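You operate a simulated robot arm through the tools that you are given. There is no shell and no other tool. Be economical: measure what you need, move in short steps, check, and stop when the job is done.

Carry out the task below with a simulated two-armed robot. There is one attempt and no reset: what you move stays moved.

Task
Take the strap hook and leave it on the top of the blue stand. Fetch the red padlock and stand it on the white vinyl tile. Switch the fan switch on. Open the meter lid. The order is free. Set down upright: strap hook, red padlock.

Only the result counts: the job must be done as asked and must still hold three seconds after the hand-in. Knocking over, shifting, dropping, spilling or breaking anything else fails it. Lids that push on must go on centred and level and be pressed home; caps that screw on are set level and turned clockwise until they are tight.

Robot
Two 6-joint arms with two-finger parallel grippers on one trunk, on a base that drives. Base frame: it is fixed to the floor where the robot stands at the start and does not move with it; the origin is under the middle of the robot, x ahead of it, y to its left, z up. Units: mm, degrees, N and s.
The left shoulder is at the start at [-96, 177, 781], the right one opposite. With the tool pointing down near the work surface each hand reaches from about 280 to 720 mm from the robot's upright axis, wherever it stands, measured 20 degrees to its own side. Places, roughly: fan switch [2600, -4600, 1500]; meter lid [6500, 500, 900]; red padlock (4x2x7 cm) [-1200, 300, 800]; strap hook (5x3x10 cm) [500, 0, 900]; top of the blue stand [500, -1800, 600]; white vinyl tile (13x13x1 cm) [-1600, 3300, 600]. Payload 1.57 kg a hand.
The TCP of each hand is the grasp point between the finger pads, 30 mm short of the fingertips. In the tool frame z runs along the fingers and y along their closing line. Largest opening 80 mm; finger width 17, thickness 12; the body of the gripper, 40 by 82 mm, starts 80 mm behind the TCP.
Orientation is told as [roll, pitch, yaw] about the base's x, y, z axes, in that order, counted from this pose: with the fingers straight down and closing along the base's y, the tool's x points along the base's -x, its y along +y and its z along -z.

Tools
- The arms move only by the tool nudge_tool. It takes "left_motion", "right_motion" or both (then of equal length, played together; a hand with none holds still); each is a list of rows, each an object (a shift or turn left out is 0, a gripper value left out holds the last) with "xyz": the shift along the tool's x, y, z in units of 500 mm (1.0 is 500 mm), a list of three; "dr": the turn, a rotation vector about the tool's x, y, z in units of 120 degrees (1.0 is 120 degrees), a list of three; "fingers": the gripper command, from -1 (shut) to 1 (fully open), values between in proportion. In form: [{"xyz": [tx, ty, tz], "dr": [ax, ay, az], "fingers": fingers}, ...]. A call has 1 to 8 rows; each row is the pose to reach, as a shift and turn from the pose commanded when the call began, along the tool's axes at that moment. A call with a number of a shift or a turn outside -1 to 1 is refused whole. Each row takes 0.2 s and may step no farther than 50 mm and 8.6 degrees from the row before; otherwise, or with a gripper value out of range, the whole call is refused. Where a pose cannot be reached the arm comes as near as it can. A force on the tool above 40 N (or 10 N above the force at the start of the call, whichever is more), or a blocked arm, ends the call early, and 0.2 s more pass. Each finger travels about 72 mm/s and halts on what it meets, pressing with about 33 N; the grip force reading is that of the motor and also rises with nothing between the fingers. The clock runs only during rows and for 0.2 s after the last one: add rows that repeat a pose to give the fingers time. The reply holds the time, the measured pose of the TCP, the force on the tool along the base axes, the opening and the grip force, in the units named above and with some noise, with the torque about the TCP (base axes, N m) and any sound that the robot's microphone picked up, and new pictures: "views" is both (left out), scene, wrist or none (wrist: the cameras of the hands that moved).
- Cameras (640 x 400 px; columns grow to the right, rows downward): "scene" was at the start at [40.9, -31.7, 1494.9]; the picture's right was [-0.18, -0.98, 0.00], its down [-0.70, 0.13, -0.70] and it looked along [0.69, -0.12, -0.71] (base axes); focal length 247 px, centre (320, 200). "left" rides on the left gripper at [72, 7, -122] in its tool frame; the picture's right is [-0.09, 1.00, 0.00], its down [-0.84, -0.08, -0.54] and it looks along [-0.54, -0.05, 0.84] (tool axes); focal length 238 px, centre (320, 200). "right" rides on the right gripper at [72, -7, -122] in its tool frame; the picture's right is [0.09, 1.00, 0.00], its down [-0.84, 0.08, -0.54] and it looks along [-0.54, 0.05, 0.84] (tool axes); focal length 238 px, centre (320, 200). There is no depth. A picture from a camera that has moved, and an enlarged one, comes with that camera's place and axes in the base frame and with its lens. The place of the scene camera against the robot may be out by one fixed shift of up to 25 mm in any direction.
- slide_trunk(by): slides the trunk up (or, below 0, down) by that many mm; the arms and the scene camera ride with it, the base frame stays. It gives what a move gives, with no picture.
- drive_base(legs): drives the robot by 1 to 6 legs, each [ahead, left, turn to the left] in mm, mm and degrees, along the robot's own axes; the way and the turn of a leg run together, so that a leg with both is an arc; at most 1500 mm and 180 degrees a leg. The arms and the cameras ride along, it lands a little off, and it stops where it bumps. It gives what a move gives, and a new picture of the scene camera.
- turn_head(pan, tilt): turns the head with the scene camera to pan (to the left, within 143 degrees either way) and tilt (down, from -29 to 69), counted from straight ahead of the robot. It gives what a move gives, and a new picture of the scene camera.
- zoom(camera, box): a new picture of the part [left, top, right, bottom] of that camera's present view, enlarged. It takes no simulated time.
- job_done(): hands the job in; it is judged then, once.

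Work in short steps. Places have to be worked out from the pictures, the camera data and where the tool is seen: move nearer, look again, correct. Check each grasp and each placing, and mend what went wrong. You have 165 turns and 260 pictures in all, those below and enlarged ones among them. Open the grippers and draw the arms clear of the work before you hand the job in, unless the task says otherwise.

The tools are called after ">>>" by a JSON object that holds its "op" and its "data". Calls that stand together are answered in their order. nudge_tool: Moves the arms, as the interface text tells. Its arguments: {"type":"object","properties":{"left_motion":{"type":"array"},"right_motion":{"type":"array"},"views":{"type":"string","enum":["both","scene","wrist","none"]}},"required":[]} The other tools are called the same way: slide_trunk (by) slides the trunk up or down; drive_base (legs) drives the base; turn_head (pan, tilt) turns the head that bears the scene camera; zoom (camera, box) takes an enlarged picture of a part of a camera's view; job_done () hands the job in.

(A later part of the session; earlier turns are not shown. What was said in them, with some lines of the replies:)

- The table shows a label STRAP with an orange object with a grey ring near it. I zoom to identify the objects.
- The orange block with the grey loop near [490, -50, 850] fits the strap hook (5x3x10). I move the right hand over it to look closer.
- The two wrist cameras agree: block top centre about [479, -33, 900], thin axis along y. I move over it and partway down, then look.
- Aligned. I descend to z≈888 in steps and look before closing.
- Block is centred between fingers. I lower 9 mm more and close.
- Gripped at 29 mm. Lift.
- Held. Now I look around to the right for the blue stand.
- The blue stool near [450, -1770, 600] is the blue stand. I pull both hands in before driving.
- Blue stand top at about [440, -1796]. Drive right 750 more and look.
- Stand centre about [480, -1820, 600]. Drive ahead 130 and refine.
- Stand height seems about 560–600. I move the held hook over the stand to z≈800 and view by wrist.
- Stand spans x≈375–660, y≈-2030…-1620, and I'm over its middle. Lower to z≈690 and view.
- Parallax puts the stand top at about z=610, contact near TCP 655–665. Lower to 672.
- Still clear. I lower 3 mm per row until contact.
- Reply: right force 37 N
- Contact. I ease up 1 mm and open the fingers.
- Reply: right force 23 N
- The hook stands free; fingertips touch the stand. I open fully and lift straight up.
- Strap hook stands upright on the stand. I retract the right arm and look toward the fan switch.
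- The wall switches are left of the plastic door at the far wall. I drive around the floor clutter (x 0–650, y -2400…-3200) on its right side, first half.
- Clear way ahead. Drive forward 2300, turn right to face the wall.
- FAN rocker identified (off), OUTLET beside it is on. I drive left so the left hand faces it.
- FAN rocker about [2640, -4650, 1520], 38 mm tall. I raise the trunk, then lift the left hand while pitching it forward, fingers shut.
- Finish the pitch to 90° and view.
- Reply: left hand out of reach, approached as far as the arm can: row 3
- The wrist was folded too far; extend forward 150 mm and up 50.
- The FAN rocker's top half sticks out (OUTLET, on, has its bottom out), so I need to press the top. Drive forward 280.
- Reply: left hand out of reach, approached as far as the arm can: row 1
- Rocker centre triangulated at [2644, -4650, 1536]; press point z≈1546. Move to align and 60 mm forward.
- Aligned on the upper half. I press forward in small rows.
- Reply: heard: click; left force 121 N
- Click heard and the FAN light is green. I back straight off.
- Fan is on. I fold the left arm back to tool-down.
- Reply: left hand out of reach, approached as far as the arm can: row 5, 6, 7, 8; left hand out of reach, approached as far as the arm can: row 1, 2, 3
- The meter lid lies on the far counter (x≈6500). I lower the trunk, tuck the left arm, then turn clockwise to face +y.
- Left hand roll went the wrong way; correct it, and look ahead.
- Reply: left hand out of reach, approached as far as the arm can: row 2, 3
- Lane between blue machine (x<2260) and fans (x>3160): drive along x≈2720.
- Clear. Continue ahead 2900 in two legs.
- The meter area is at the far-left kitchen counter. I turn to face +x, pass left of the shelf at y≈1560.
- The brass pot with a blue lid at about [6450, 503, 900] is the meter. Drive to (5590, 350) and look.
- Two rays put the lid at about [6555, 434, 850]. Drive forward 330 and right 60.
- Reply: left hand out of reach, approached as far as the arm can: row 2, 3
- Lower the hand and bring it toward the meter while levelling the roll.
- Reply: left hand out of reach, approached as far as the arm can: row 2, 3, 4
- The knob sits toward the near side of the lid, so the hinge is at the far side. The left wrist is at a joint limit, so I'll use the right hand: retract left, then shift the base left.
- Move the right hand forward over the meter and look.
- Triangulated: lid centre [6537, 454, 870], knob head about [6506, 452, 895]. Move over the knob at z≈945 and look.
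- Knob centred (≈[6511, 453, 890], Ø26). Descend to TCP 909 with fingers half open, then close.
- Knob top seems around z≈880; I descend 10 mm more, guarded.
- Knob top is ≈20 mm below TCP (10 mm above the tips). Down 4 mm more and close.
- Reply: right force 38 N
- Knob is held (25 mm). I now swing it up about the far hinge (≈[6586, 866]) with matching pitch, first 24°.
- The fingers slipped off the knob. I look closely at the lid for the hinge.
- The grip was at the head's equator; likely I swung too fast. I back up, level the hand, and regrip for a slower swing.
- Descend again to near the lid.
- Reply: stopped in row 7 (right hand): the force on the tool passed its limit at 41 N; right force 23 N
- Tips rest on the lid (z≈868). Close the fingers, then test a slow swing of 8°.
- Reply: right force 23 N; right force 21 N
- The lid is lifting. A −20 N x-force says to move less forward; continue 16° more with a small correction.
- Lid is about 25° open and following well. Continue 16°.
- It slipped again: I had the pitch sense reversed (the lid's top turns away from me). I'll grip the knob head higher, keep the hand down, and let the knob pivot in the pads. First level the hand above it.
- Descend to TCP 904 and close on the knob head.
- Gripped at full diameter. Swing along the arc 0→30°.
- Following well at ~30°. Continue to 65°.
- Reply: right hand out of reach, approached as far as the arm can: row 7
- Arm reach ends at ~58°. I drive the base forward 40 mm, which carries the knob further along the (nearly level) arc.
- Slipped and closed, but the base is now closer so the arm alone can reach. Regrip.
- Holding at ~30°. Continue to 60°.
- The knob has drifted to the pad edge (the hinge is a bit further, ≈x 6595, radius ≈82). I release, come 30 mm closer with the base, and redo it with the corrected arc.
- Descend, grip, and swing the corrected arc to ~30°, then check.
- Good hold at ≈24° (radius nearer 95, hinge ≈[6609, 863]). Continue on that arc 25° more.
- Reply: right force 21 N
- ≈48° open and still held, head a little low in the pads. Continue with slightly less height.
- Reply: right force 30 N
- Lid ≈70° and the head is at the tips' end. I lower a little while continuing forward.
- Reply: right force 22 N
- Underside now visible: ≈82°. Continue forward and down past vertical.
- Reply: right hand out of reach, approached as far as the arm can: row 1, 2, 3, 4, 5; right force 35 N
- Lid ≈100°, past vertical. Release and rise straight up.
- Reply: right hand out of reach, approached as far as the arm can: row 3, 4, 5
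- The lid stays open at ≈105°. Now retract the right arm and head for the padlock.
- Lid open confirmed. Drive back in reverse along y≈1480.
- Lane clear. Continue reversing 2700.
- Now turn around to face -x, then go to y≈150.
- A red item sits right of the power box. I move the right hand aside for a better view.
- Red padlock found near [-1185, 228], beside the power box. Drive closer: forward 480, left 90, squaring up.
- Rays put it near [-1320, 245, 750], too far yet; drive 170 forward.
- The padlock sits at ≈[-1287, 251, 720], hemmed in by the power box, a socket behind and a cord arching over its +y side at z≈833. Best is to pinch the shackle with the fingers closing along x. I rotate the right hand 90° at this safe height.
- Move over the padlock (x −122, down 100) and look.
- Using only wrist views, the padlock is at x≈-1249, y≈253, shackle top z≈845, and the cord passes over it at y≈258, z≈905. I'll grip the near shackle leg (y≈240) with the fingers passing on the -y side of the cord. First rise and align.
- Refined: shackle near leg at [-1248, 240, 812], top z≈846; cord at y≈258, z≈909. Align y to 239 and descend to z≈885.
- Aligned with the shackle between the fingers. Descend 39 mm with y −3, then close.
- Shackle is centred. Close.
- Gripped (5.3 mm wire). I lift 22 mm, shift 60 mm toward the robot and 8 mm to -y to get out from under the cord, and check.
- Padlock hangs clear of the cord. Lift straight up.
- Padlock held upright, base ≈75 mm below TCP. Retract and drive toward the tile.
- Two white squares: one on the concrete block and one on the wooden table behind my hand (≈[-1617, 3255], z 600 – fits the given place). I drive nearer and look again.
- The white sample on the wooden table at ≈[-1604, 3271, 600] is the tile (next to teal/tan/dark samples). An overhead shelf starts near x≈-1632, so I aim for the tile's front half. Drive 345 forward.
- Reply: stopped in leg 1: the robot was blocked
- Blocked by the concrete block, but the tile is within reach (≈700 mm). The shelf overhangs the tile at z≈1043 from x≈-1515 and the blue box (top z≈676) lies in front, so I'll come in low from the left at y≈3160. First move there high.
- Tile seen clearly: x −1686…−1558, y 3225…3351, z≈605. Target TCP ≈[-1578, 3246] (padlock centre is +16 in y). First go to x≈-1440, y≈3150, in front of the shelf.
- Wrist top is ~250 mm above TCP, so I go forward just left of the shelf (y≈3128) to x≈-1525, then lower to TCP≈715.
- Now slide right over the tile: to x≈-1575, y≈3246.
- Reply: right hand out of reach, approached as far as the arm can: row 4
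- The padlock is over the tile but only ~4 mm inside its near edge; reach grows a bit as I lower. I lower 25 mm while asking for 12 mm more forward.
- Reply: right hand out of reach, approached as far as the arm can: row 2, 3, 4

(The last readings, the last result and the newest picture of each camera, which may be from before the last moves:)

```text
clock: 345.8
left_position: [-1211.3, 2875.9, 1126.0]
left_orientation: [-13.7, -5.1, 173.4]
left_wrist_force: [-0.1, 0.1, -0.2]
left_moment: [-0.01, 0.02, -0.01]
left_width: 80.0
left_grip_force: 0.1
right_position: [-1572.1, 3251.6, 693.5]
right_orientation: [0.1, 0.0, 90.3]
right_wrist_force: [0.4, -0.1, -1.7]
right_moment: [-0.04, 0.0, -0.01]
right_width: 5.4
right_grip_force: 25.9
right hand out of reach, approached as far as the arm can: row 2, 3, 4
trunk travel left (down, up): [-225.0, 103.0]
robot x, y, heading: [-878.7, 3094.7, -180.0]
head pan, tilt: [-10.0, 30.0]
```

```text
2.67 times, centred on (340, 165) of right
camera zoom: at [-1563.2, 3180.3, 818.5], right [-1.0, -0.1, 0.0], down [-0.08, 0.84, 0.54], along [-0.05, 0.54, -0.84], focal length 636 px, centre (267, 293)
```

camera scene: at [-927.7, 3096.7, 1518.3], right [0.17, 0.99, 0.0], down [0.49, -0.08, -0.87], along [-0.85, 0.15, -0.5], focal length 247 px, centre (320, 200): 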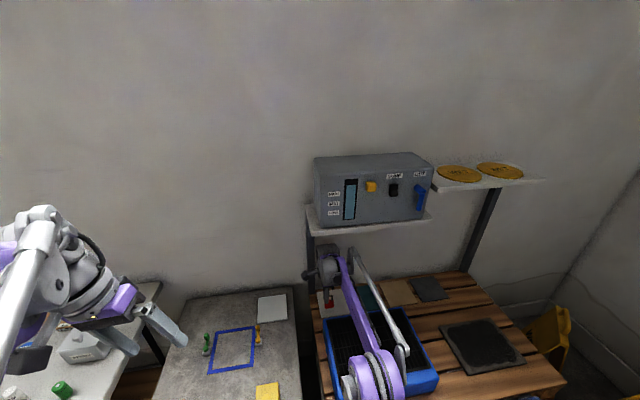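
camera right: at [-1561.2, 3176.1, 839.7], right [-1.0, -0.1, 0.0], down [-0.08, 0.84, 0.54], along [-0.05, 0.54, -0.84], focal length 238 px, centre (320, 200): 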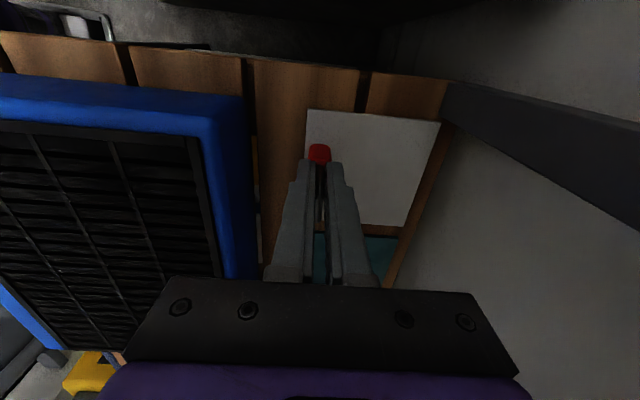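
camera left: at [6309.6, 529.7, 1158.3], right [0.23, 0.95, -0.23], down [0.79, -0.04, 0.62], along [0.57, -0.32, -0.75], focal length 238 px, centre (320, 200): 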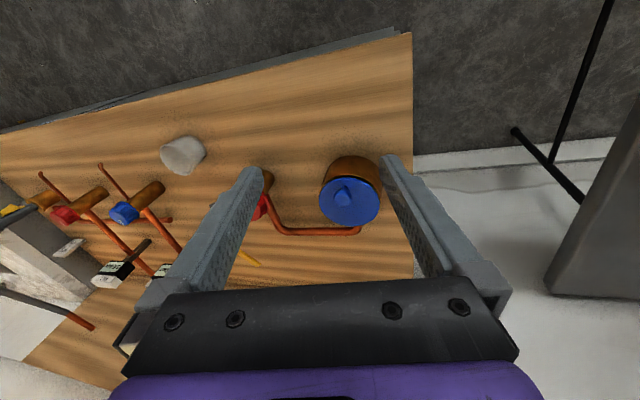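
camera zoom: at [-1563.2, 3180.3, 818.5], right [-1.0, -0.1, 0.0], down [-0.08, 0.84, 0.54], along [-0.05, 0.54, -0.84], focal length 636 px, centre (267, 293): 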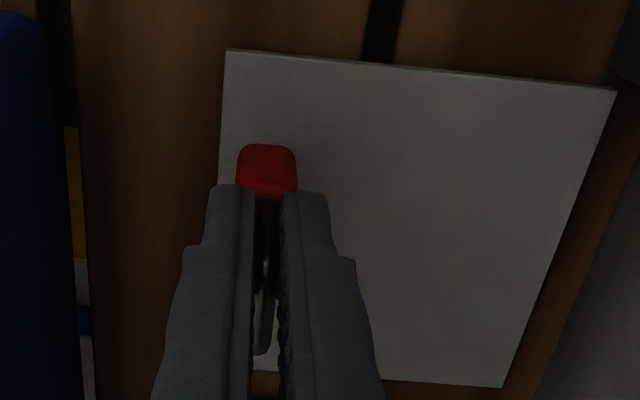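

Only ~7 mm inside. I raise the trunk 45 mm (still below the shelf) to gain reach, then lower the hand again with more forward.

>>> {"op": "slide_trunk", "data": {"by": 45}}

>>> {"op": "nudge_tool", "data": {"right_motion": [{"xyz": [0, 0, 0.03]}, {"xyz": [0, 0, 0.06]}, {"xyz": [0, 0.01, 0.09]}, {"xyz": [0, 0.02, 0.09]}, {"xyz": [0, 0.028, 0.09]}], "views": "none"}}

```text
clock: 346.7
left_position: [-1209.4, 2875.7, 1170.3]
left_orientation: [-13.8, -5.2, 173.3]
left_wrist_force: [0.4, -0.3, 0.3]
left_moment: [0.03, 0.03, -0.01]
left_width: 80.1
left_grip_force: 0.1
right_position: [-1571.2, 3251.2, 740.4]
right_orientation: [0.1, -0.1, 90.3]
right_wrist_force: [0.0, -0.5, -1.1]
right_moment: [-0.03, -0.01, 0.02]
right_width: 5.5
right_grip_force: 25.3
trunk travel left (down, up): [-270.0, 58.0]
robot x, y, heading: [-879.5, 3097.2, -179.5]
head pan, tilt: [-10.0, 30.0]
```

```text
clock: 347.9
left_position: [-1211.1, 2875.3, 1170.5]
left_orientation: [-13.7, -5.1, 173.3]
left_wrist_force: [-0.2, 0.5, 0.2]
left_moment: [0.04, 0.0, -0.01]
left_width: 80.0
left_grip_force: 0.1
right_position: [-1581.6, 3252.9, 694.5]
right_orientation: [0.0, 0.0, 90.3]
right_wrist_force: [-0.2, -0.6, -0.4]
right_moment: [-0.05, 0.02, 0.0]
right_width: 5.5
right_grip_force: 25.8
right hand out of reach, approached as far as the arm can: row 5
trunk travel left (down, up): [-270.0, 58.0]
robot x, y, heading: [-882.2, 3097.5, -179.8]
head pan, tilt: [-10.0, 30.0]
```

16 mm inside the edge now. Lower slowly until contact.

>>> {"op": "nudge_tool", "data": {"right_motion": [{"xyz": [0, 0, 0.006]}, {"xyz": [0, 0, 0.011]}, {"xyz": [0, 0, 0.016]}, {"xyz": [0, 0, 0.02]}], "views": "wrist"}}

>>> {"op": "zoom", "data": {"camera": "right", "box": [240, 90, 440, 240]}}

```text
clock: 348.9
left_position: [-1210.4, 2876.2, 1171.1]
left_orientation: [-13.8, -5.1, 173.4]
left_wrist_force: [0.2, 0.4, 1.2]
left_moment: [0.01, 0.0, 0.01]
left_width: 80.2
left_grip_force: 0.0
right_position: [-1579.0, 3251.0, 684.7]
right_orientation: [0.1, 0.0, 90.2]
right_wrist_force: [-0.2, -0.3, -0.7]
right_moment: [0.01, -0.01, -0.02]
right_width: 5.6
right_grip_force: 25.5
trunk travel left (down, up): [-270.0, 58.0]
robot x, y, heading: [-879.6, 3098.0, -179.7]
head pan, tilt: [-10.0, 30.0]
camera right: at [-1571.0, 3180.2, 807.3], right [-1.0, -0.1, 0.0], down [-0.08, 0.84, 0.54], along [-0.05, 0.54, -0.84], focal length 238 px, centre (320, 200)
```

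right: 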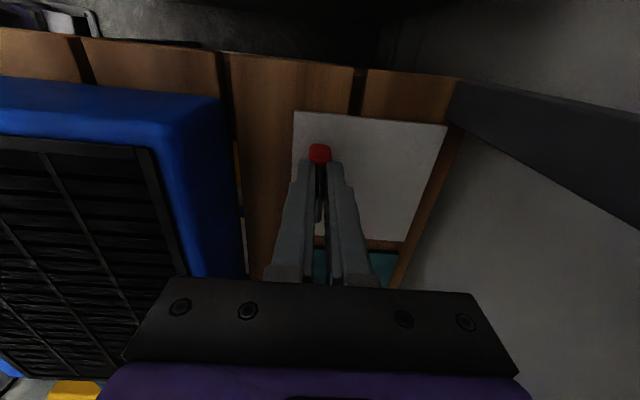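

```text
2.67 times, centred on (340, 165) of right
camera zoom: at [-1571.0, 3180.2, 807.3], right [-1.0, -0.1, 0.0], down [-0.08, 0.84, 0.54], along [-0.05, 0.54, -0.84], focal length 636 px, centre (267, 293)
```

zoom: 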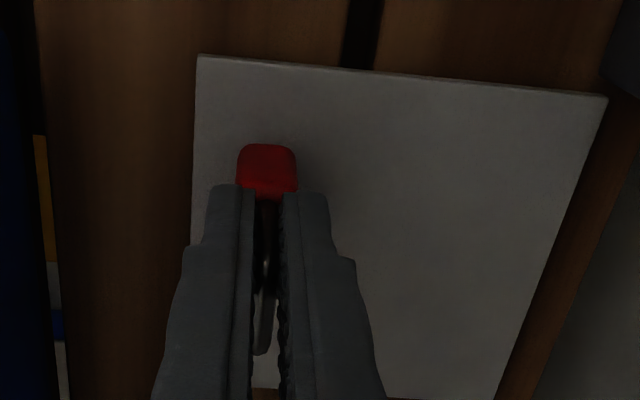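

>>> {"op": "nudge_tool", "data": {"right_motion": [{"xyz": [0, 0, 0.004]}, {"xyz": [0, 0, 0.007]}, {"xyz": [0, 0, 0.01]}], "views": "none"}}

>>> {"op": "nudge_tool", "data": {"right_motion": [{"xyz": [0, 0, 0.003]}, {"xyz": [0, 0, 0.006]}, {"xyz": [0, 0, 0.009]}], "views": "none"}}

```text
clock: 349.7
left_position: [-1211.3, 2876.5, 1170.4]
left_orientation: [-13.7, -5.1, 173.3]
left_wrist_force: [0.5, 0.3, 0.1]
left_moment: [0.0, 0.01, 0.01]
left_width: 80.0
left_grip_force: 0.0
right_position: [-1577.2, 3250.9, 681.0]
right_orientation: [0.0, -0.1, 90.4]
right_wrist_force: [0.5, -0.9, -1.0]
right_moment: [-0.02, -0.03, -0.02]
right_width: 5.6
right_grip_force: 25.7
right hand out of reach, approached as far as the arm can: row 3
trunk travel left (down, up): [-270.0, 58.0]
robot x, y, heading: [-881.4, 3097.6, -179.5]
head pan, tilt: [-10.0, 30.0]
```

```text
clock: 350.5
left_position: [-1210.2, 2876.8, 1172.1]
left_orientation: [-13.7, -5.0, 173.3]
left_wrist_force: [-0.6, 0.0, 0.4]
left_moment: [0.01, -0.03, -0.03]
left_width: 79.9
left_grip_force: 0.1
right_position: [-1577.7, 3252.6, 676.1]
right_orientation: [0.1, 0.0, 90.3]
right_wrist_force: [0.1, -0.2, 0.2]
right_moment: [-0.01, -0.03, -0.04]
right_width: 5.7
right_grip_force: 25.4
trunk travel left (down, up): [-270.0, 58.0]
robot x, y, heading: [-882.7, 3098.1, -179.7]
head pan, tilt: [-10.0, 30.0]
```

No contact yet; continue in small steps.

>>> {"op": "nudge_tool", "data": {"right_motion": [{"xyz": [0, 0, 0.003]}, {"xyz": [0, 0, 0.006]}, {"xyz": [0, 0, 0.009]}, {"xyz": [0, 0, 0.012]}], "views": "none"}}

>>> {"op": "zoom", "data": {"camera": "right", "box": [240, 90, 440, 240]}}

```text
clock: 351.5
left_position: [-1210.2, 2875.7, 1171.8]
left_orientation: [-13.7, -5.3, 173.4]
left_wrist_force: [-0.5, -0.1, -0.2]
left_moment: [0.01, -0.02, 0.01]
left_width: 79.7
left_grip_force: 0.0
right_position: [-1575.8, 3250.9, 674.2]
right_orientation: [0.5, 0.0, 90.4]
right_wrist_force: [-6.3, 2.0, 24.6]
right_moment: [0.22, 0.23, 0.03]
right_width: 5.6
right_grip_force: 25.5
trunk travel left (down, up): [-270.0, 58.0]
robot x, y, heading: [-881.6, 3098.2, -179.6]
head pan, tilt: [-10.0, 30.0]
```

```text
2.67 times, centred on (340, 165) of right
camera zoom: at [-1567.7, 3179.5, 796.8], right [-1.0, -0.1, 0.01], down [-0.08, 0.84, 0.54], along [-0.06, 0.54, -0.84], focal length 636 px, centre (267, 293)
```

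zoom: 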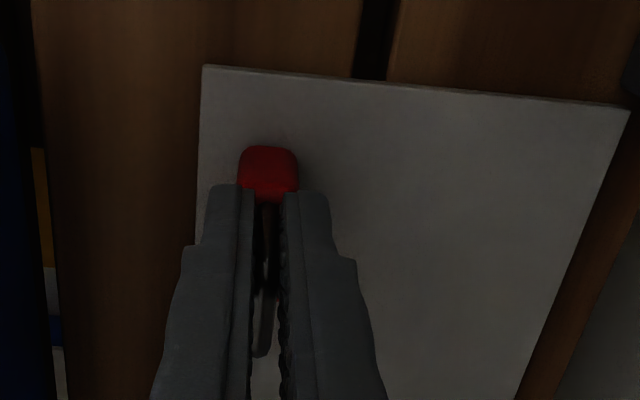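

Contact (25 N). Ease up 2 mm and open gently.

>>> {"op": "nudge_tool", "data": {"right_motion": [{"xyz": [0, 0, -0.004]}, {"xyz": [0, 0, -0.004], "fingers": -0.75}, {"xyz": [0, 0, -0.004], "fingers": -0.5}, {"xyz": [0, 0, -0.004], "fingers": -0.3}], "views": "none"}}

>>> {"op": "zoom", "data": {"camera": "right", "box": [240, 90, 440, 240]}}

```text
clock: 352.5
left_position: [-1210.8, 2876.4, 1170.8]
left_orientation: [-13.8, -5.1, 173.2]
left_wrist_force: [-0.3, 0.6, -0.4]
left_moment: [0.0, -0.02, 0.03]
left_width: 80.0
left_grip_force: 0.0
right_position: [-1576.3, 3251.0, 672.4]
right_orientation: [0.2, 0.0, 90.3]
right_wrist_force: [0.0, 0.1, -0.1]
right_moment: [-0.01, 0.03, 0.0]
right_width: 28.0
right_grip_force: 0.0
trunk travel left (down, up): [-270.0, 58.0]
robot x, y, heading: [-879.5, 3100.3, -179.7]
head pan, tilt: [-10.0, 30.0]
```

```text
2.67 times, centred on (340, 165) of right
camera zoom: at [-1568.7, 3179.5, 795.8], right [-1.0, -0.1, 0.0], down [-0.08, 0.84, 0.54], along [-0.06, 0.54, -0.84], focal length 636 px, centre (267, 293)
```

zoom: 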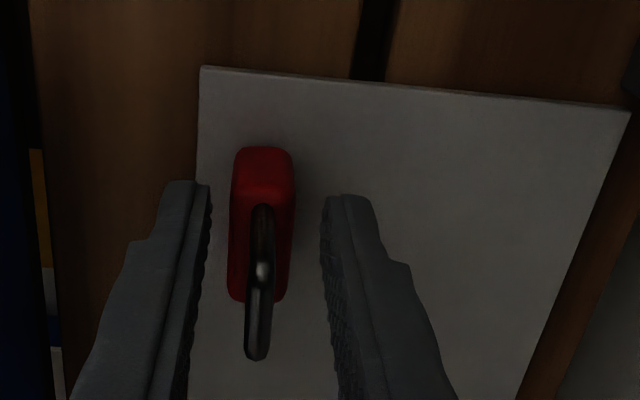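

Padlock stands upright on the tile. Raise 48 mm and withdraw along the same path.

>>> {"op": "nudge_tool", "data": {"right_motion": [{"xyz": [0, 0, -0.03]}, {"xyz": [0, 0, -0.06]}, {"xyz": [0, 0, -0.096]}, {"xyz": [0.06, -0.03, -0.1]}, {"xyz": [0.13, -0.06, -0.1]}, {"xyz": [0.2, -0.09, -0.1]}, {"xyz": [0.25, -0.1, -0.1]}], "views": "both"}}

```text
clock: 354.1
left_position: [-1210.7, 2877.1, 1170.1]
left_orientation: [-13.8, -5.0, 173.2]
left_wrist_force: [0.4, 0.4, -0.3]
left_moment: [-0.03, -0.01, 0.0]
left_width: 80.2
left_grip_force: 0.0
right_position: [-1527.8, 3127.1, 723.7]
right_orientation: [0.1, -0.1, 90.3]
right_wrist_force: [0.4, -0.1, 0.1]
right_moment: [0.0, 0.02, 0.02]
right_width: 28.1
right_grip_force: 0.1
trunk travel left (down, up): [-270.0, 58.0]
robot x, y, heading: [-878.3, 3095.7, -179.8]
head pan, tilt: [-10.0, 30.0]
camera scene: at [-927.3, 3096.3, 1565.1], right [0.17, 0.99, 0.0], down [0.49, -0.08, -0.87], along [-0.85, 0.15, -0.5], focal length 247 px, centre (320, 200)
camera right: at [-1520.5, 3054.7, 845.7], right [-1.0, -0.1, 0.0], down [-0.08, 0.84, 0.54], along [-0.05, 0.54, -0.84], focal length 238 px, centre (320, 200)
```

scene: 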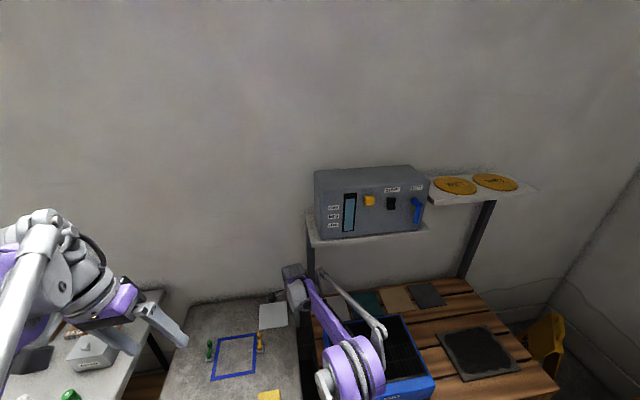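
right: 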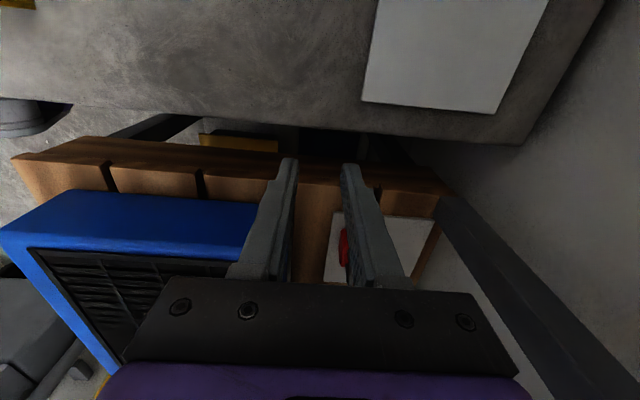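

Padlock still stands. Draw back to x≈-1430, then up and away.

>>> {"op": "nudge_tool", "data": {"right_motion": [{"xyz": [0.0, -0.09, 0]}, {"xyz": [0, -0.18, 0]}, {"xyz": [0, -0.22, -0.08]}, {"xyz": [0, -0.24, -0.17]}, {"xyz": [0, -0.26, -0.26]}, {"xyz": [0, -0.28, -0.35]}, {"xyz": [0, -0.3, -0.44]}, {"xyz": [0, -0.32, -0.53]}], "views": "none"}}

>>> {"op": "drive_base", "data": {"legs": [[-250, 0, 0]]}}

>>> {"op": "zoom", "data": {"camera": "scene", "box": [230, 180, 450, 340]}}

```text
clock: 355.9
left_position: [-1211.2, 2876.9, 1170.8]
left_orientation: [-13.7, -5.2, 173.1]
left_wrist_force: [0.5, 0.8, 0.2]
left_moment: [0.0, 0.07, 0.0]
left_width: 80.0
left_grip_force: 0.1
right_position: [-1366.0, 3130.9, 987.8]
right_orientation: [0.1, 0.1, 90.2]
right_wrist_force: [-0.3, 0.5, -0.2]
right_moment: [-0.01, 0.0, 0.02]
right_width: 27.9
right_grip_force: 0.3
trunk travel left (down, up): [-270.0, 58.0]
robot x, y, heading: [-878.4, 3098.3, -179.8]
head pan, tilt: [-10.0, 30.0]
```

```text
clock: 357.7
left_position: [-960.6, 2877.1, 1170.5]
left_orientation: [-13.7, -5.1, 173.3]
left_wrist_force: [0.0, 0.0, -0.3]
left_moment: [-0.01, -0.02, 0.02]
left_width: 80.2
left_grip_force: 0.1
right_position: [-1118.2, 3130.3, 987.7]
right_orientation: [0.1, 0.0, 90.5]
right_wrist_force: [-0.2, 0.1, 0.2]
right_moment: [0.02, 0.0, 0.01]
right_width: 28.0
right_grip_force: 0.0
trunk travel left (down, up): [-270.0, 58.0]
robot x, y, heading: [-629.5, 3101.5, -179.2]
head pan, tilt: [-10.0, 30.0]
camera scene: at [-676.9, 3098.3, 1565.1], right [0.16, 0.99, 0.0], down [0.49, -0.08, -0.87], along [-0.85, 0.14, -0.5], focal length 247 px, centre (320, 200)
```

scene: 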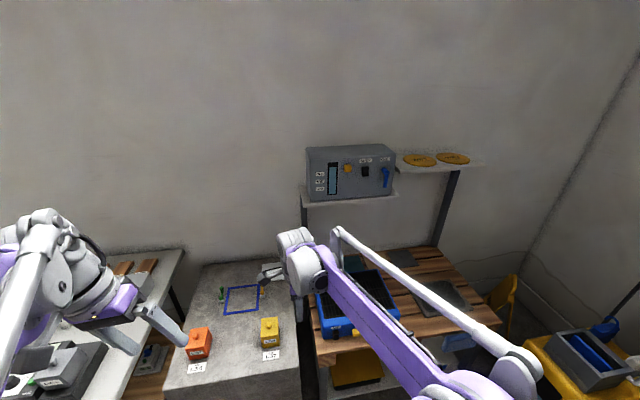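

```text
2.50 times, centred on (340, 260) of scene
camera zoom: at [-676.9, 3098.3, 1565.1], right [0.16, 0.99, 0.0], down [0.49, -0.08, -0.87], along [-0.85, 0.14, -0.5], focal length 618 px, centre (270, 50)
```

zoom: 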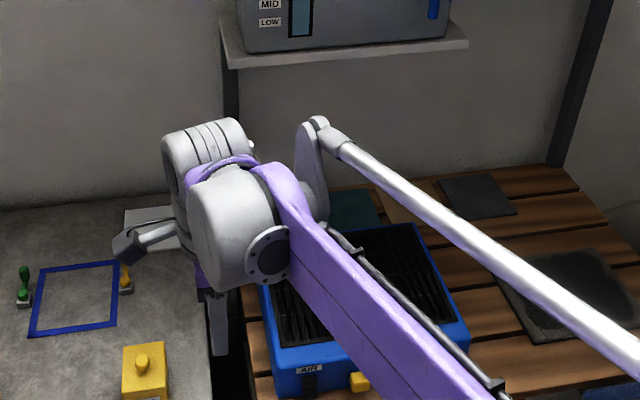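

Move the hand aside for a final look.

>>> {"op": "nudge_tool", "data": {"right_motion": [{"xyz": [-0.08, 0, -0.05], "fingers": 1}, {"xyz": [-0.16, -0.02, -0.1], "fingers": 1}, {"xyz": [-0.24, -0.04, -0.12]}, {"xyz": [-0.33, -0.06, -0.12]}, {"xyz": [-0.42, -0.08, -0.12]}, {"xyz": [-0.5, -0.1, -0.12]}], "views": "none"}}

>>> {"op": "zoom", "data": {"camera": "scene", "box": [230, 180, 450, 340]}}

```text
clock: 359.1
left_position: [-960.7, 2877.8, 1171.0]
left_orientation: [-13.7, -5.2, 173.4]
left_wrist_force: [0.6, 0.1, 0.3]
left_moment: [-0.01, -0.01, 0.0]
left_width: 79.9
left_grip_force: 0.0
right_position: [-1070.8, 3382.2, 1049.2]
right_orientation: [0.0, -0.1, 90.5]
right_wrist_force: [0.2, 0.6, -0.6]
right_moment: [-0.01, -0.03, -0.03]
right_width: 80.1
right_grip_force: 0.0
trunk travel left (down, up): [-270.0, 58.0]
robot x, y, heading: [-632.1, 3101.6, -179.6]
head pan, tilt: [-10.0, 30.0]
```

```text
2.50 times, centred on (340, 260) of scene
camera zoom: at [-676.9, 3099.2, 1565.1], right [0.16, 0.99, 0.0], down [0.49, -0.08, -0.87], along [-0.85, 0.14, -0.5], focal length 618 px, centre (270, 50)
```

zoom: 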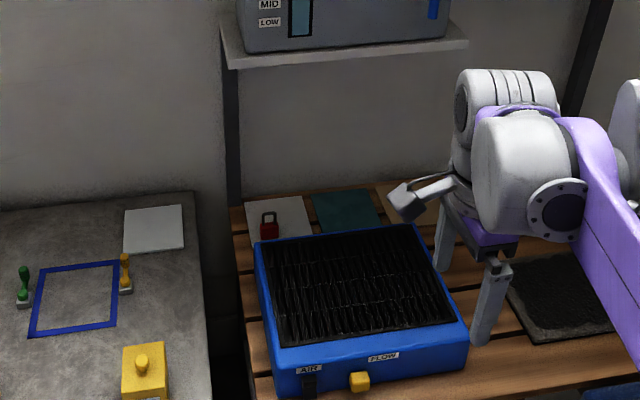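

The padlock stands upright on the tile. The hook is on the stand, the fan light is on, the meter lid is open, and both grippers are open and clear. Handing in.

>>> {"op": "job_done", "data": {}}

```text
The job is handed in.
```

I finished all four jobs and handed in, with both grippers open and clear. I don't have the judge's result.

- **Strap hook:** it stands upright on the top of the blue stand.
- **Red padlock:** it stands upright on the white sample tile on the wooden table, about 10–15 mm in from the tile's near edge. There was a second white square on the concrete block; I chose this one because it matched the place you gave.
- **Fan switch:** it is on. I heard the click and its light turned green.
- **Meter lid:** it stands open a little past vertical. It slipped from the fingers and fell shut several times before it stayed open.

Beyond those, the base bumped to a stop in front of the wooden table, most likely against the concrete block beside it. Nothing looked shifted in the pictures I took afterwards.
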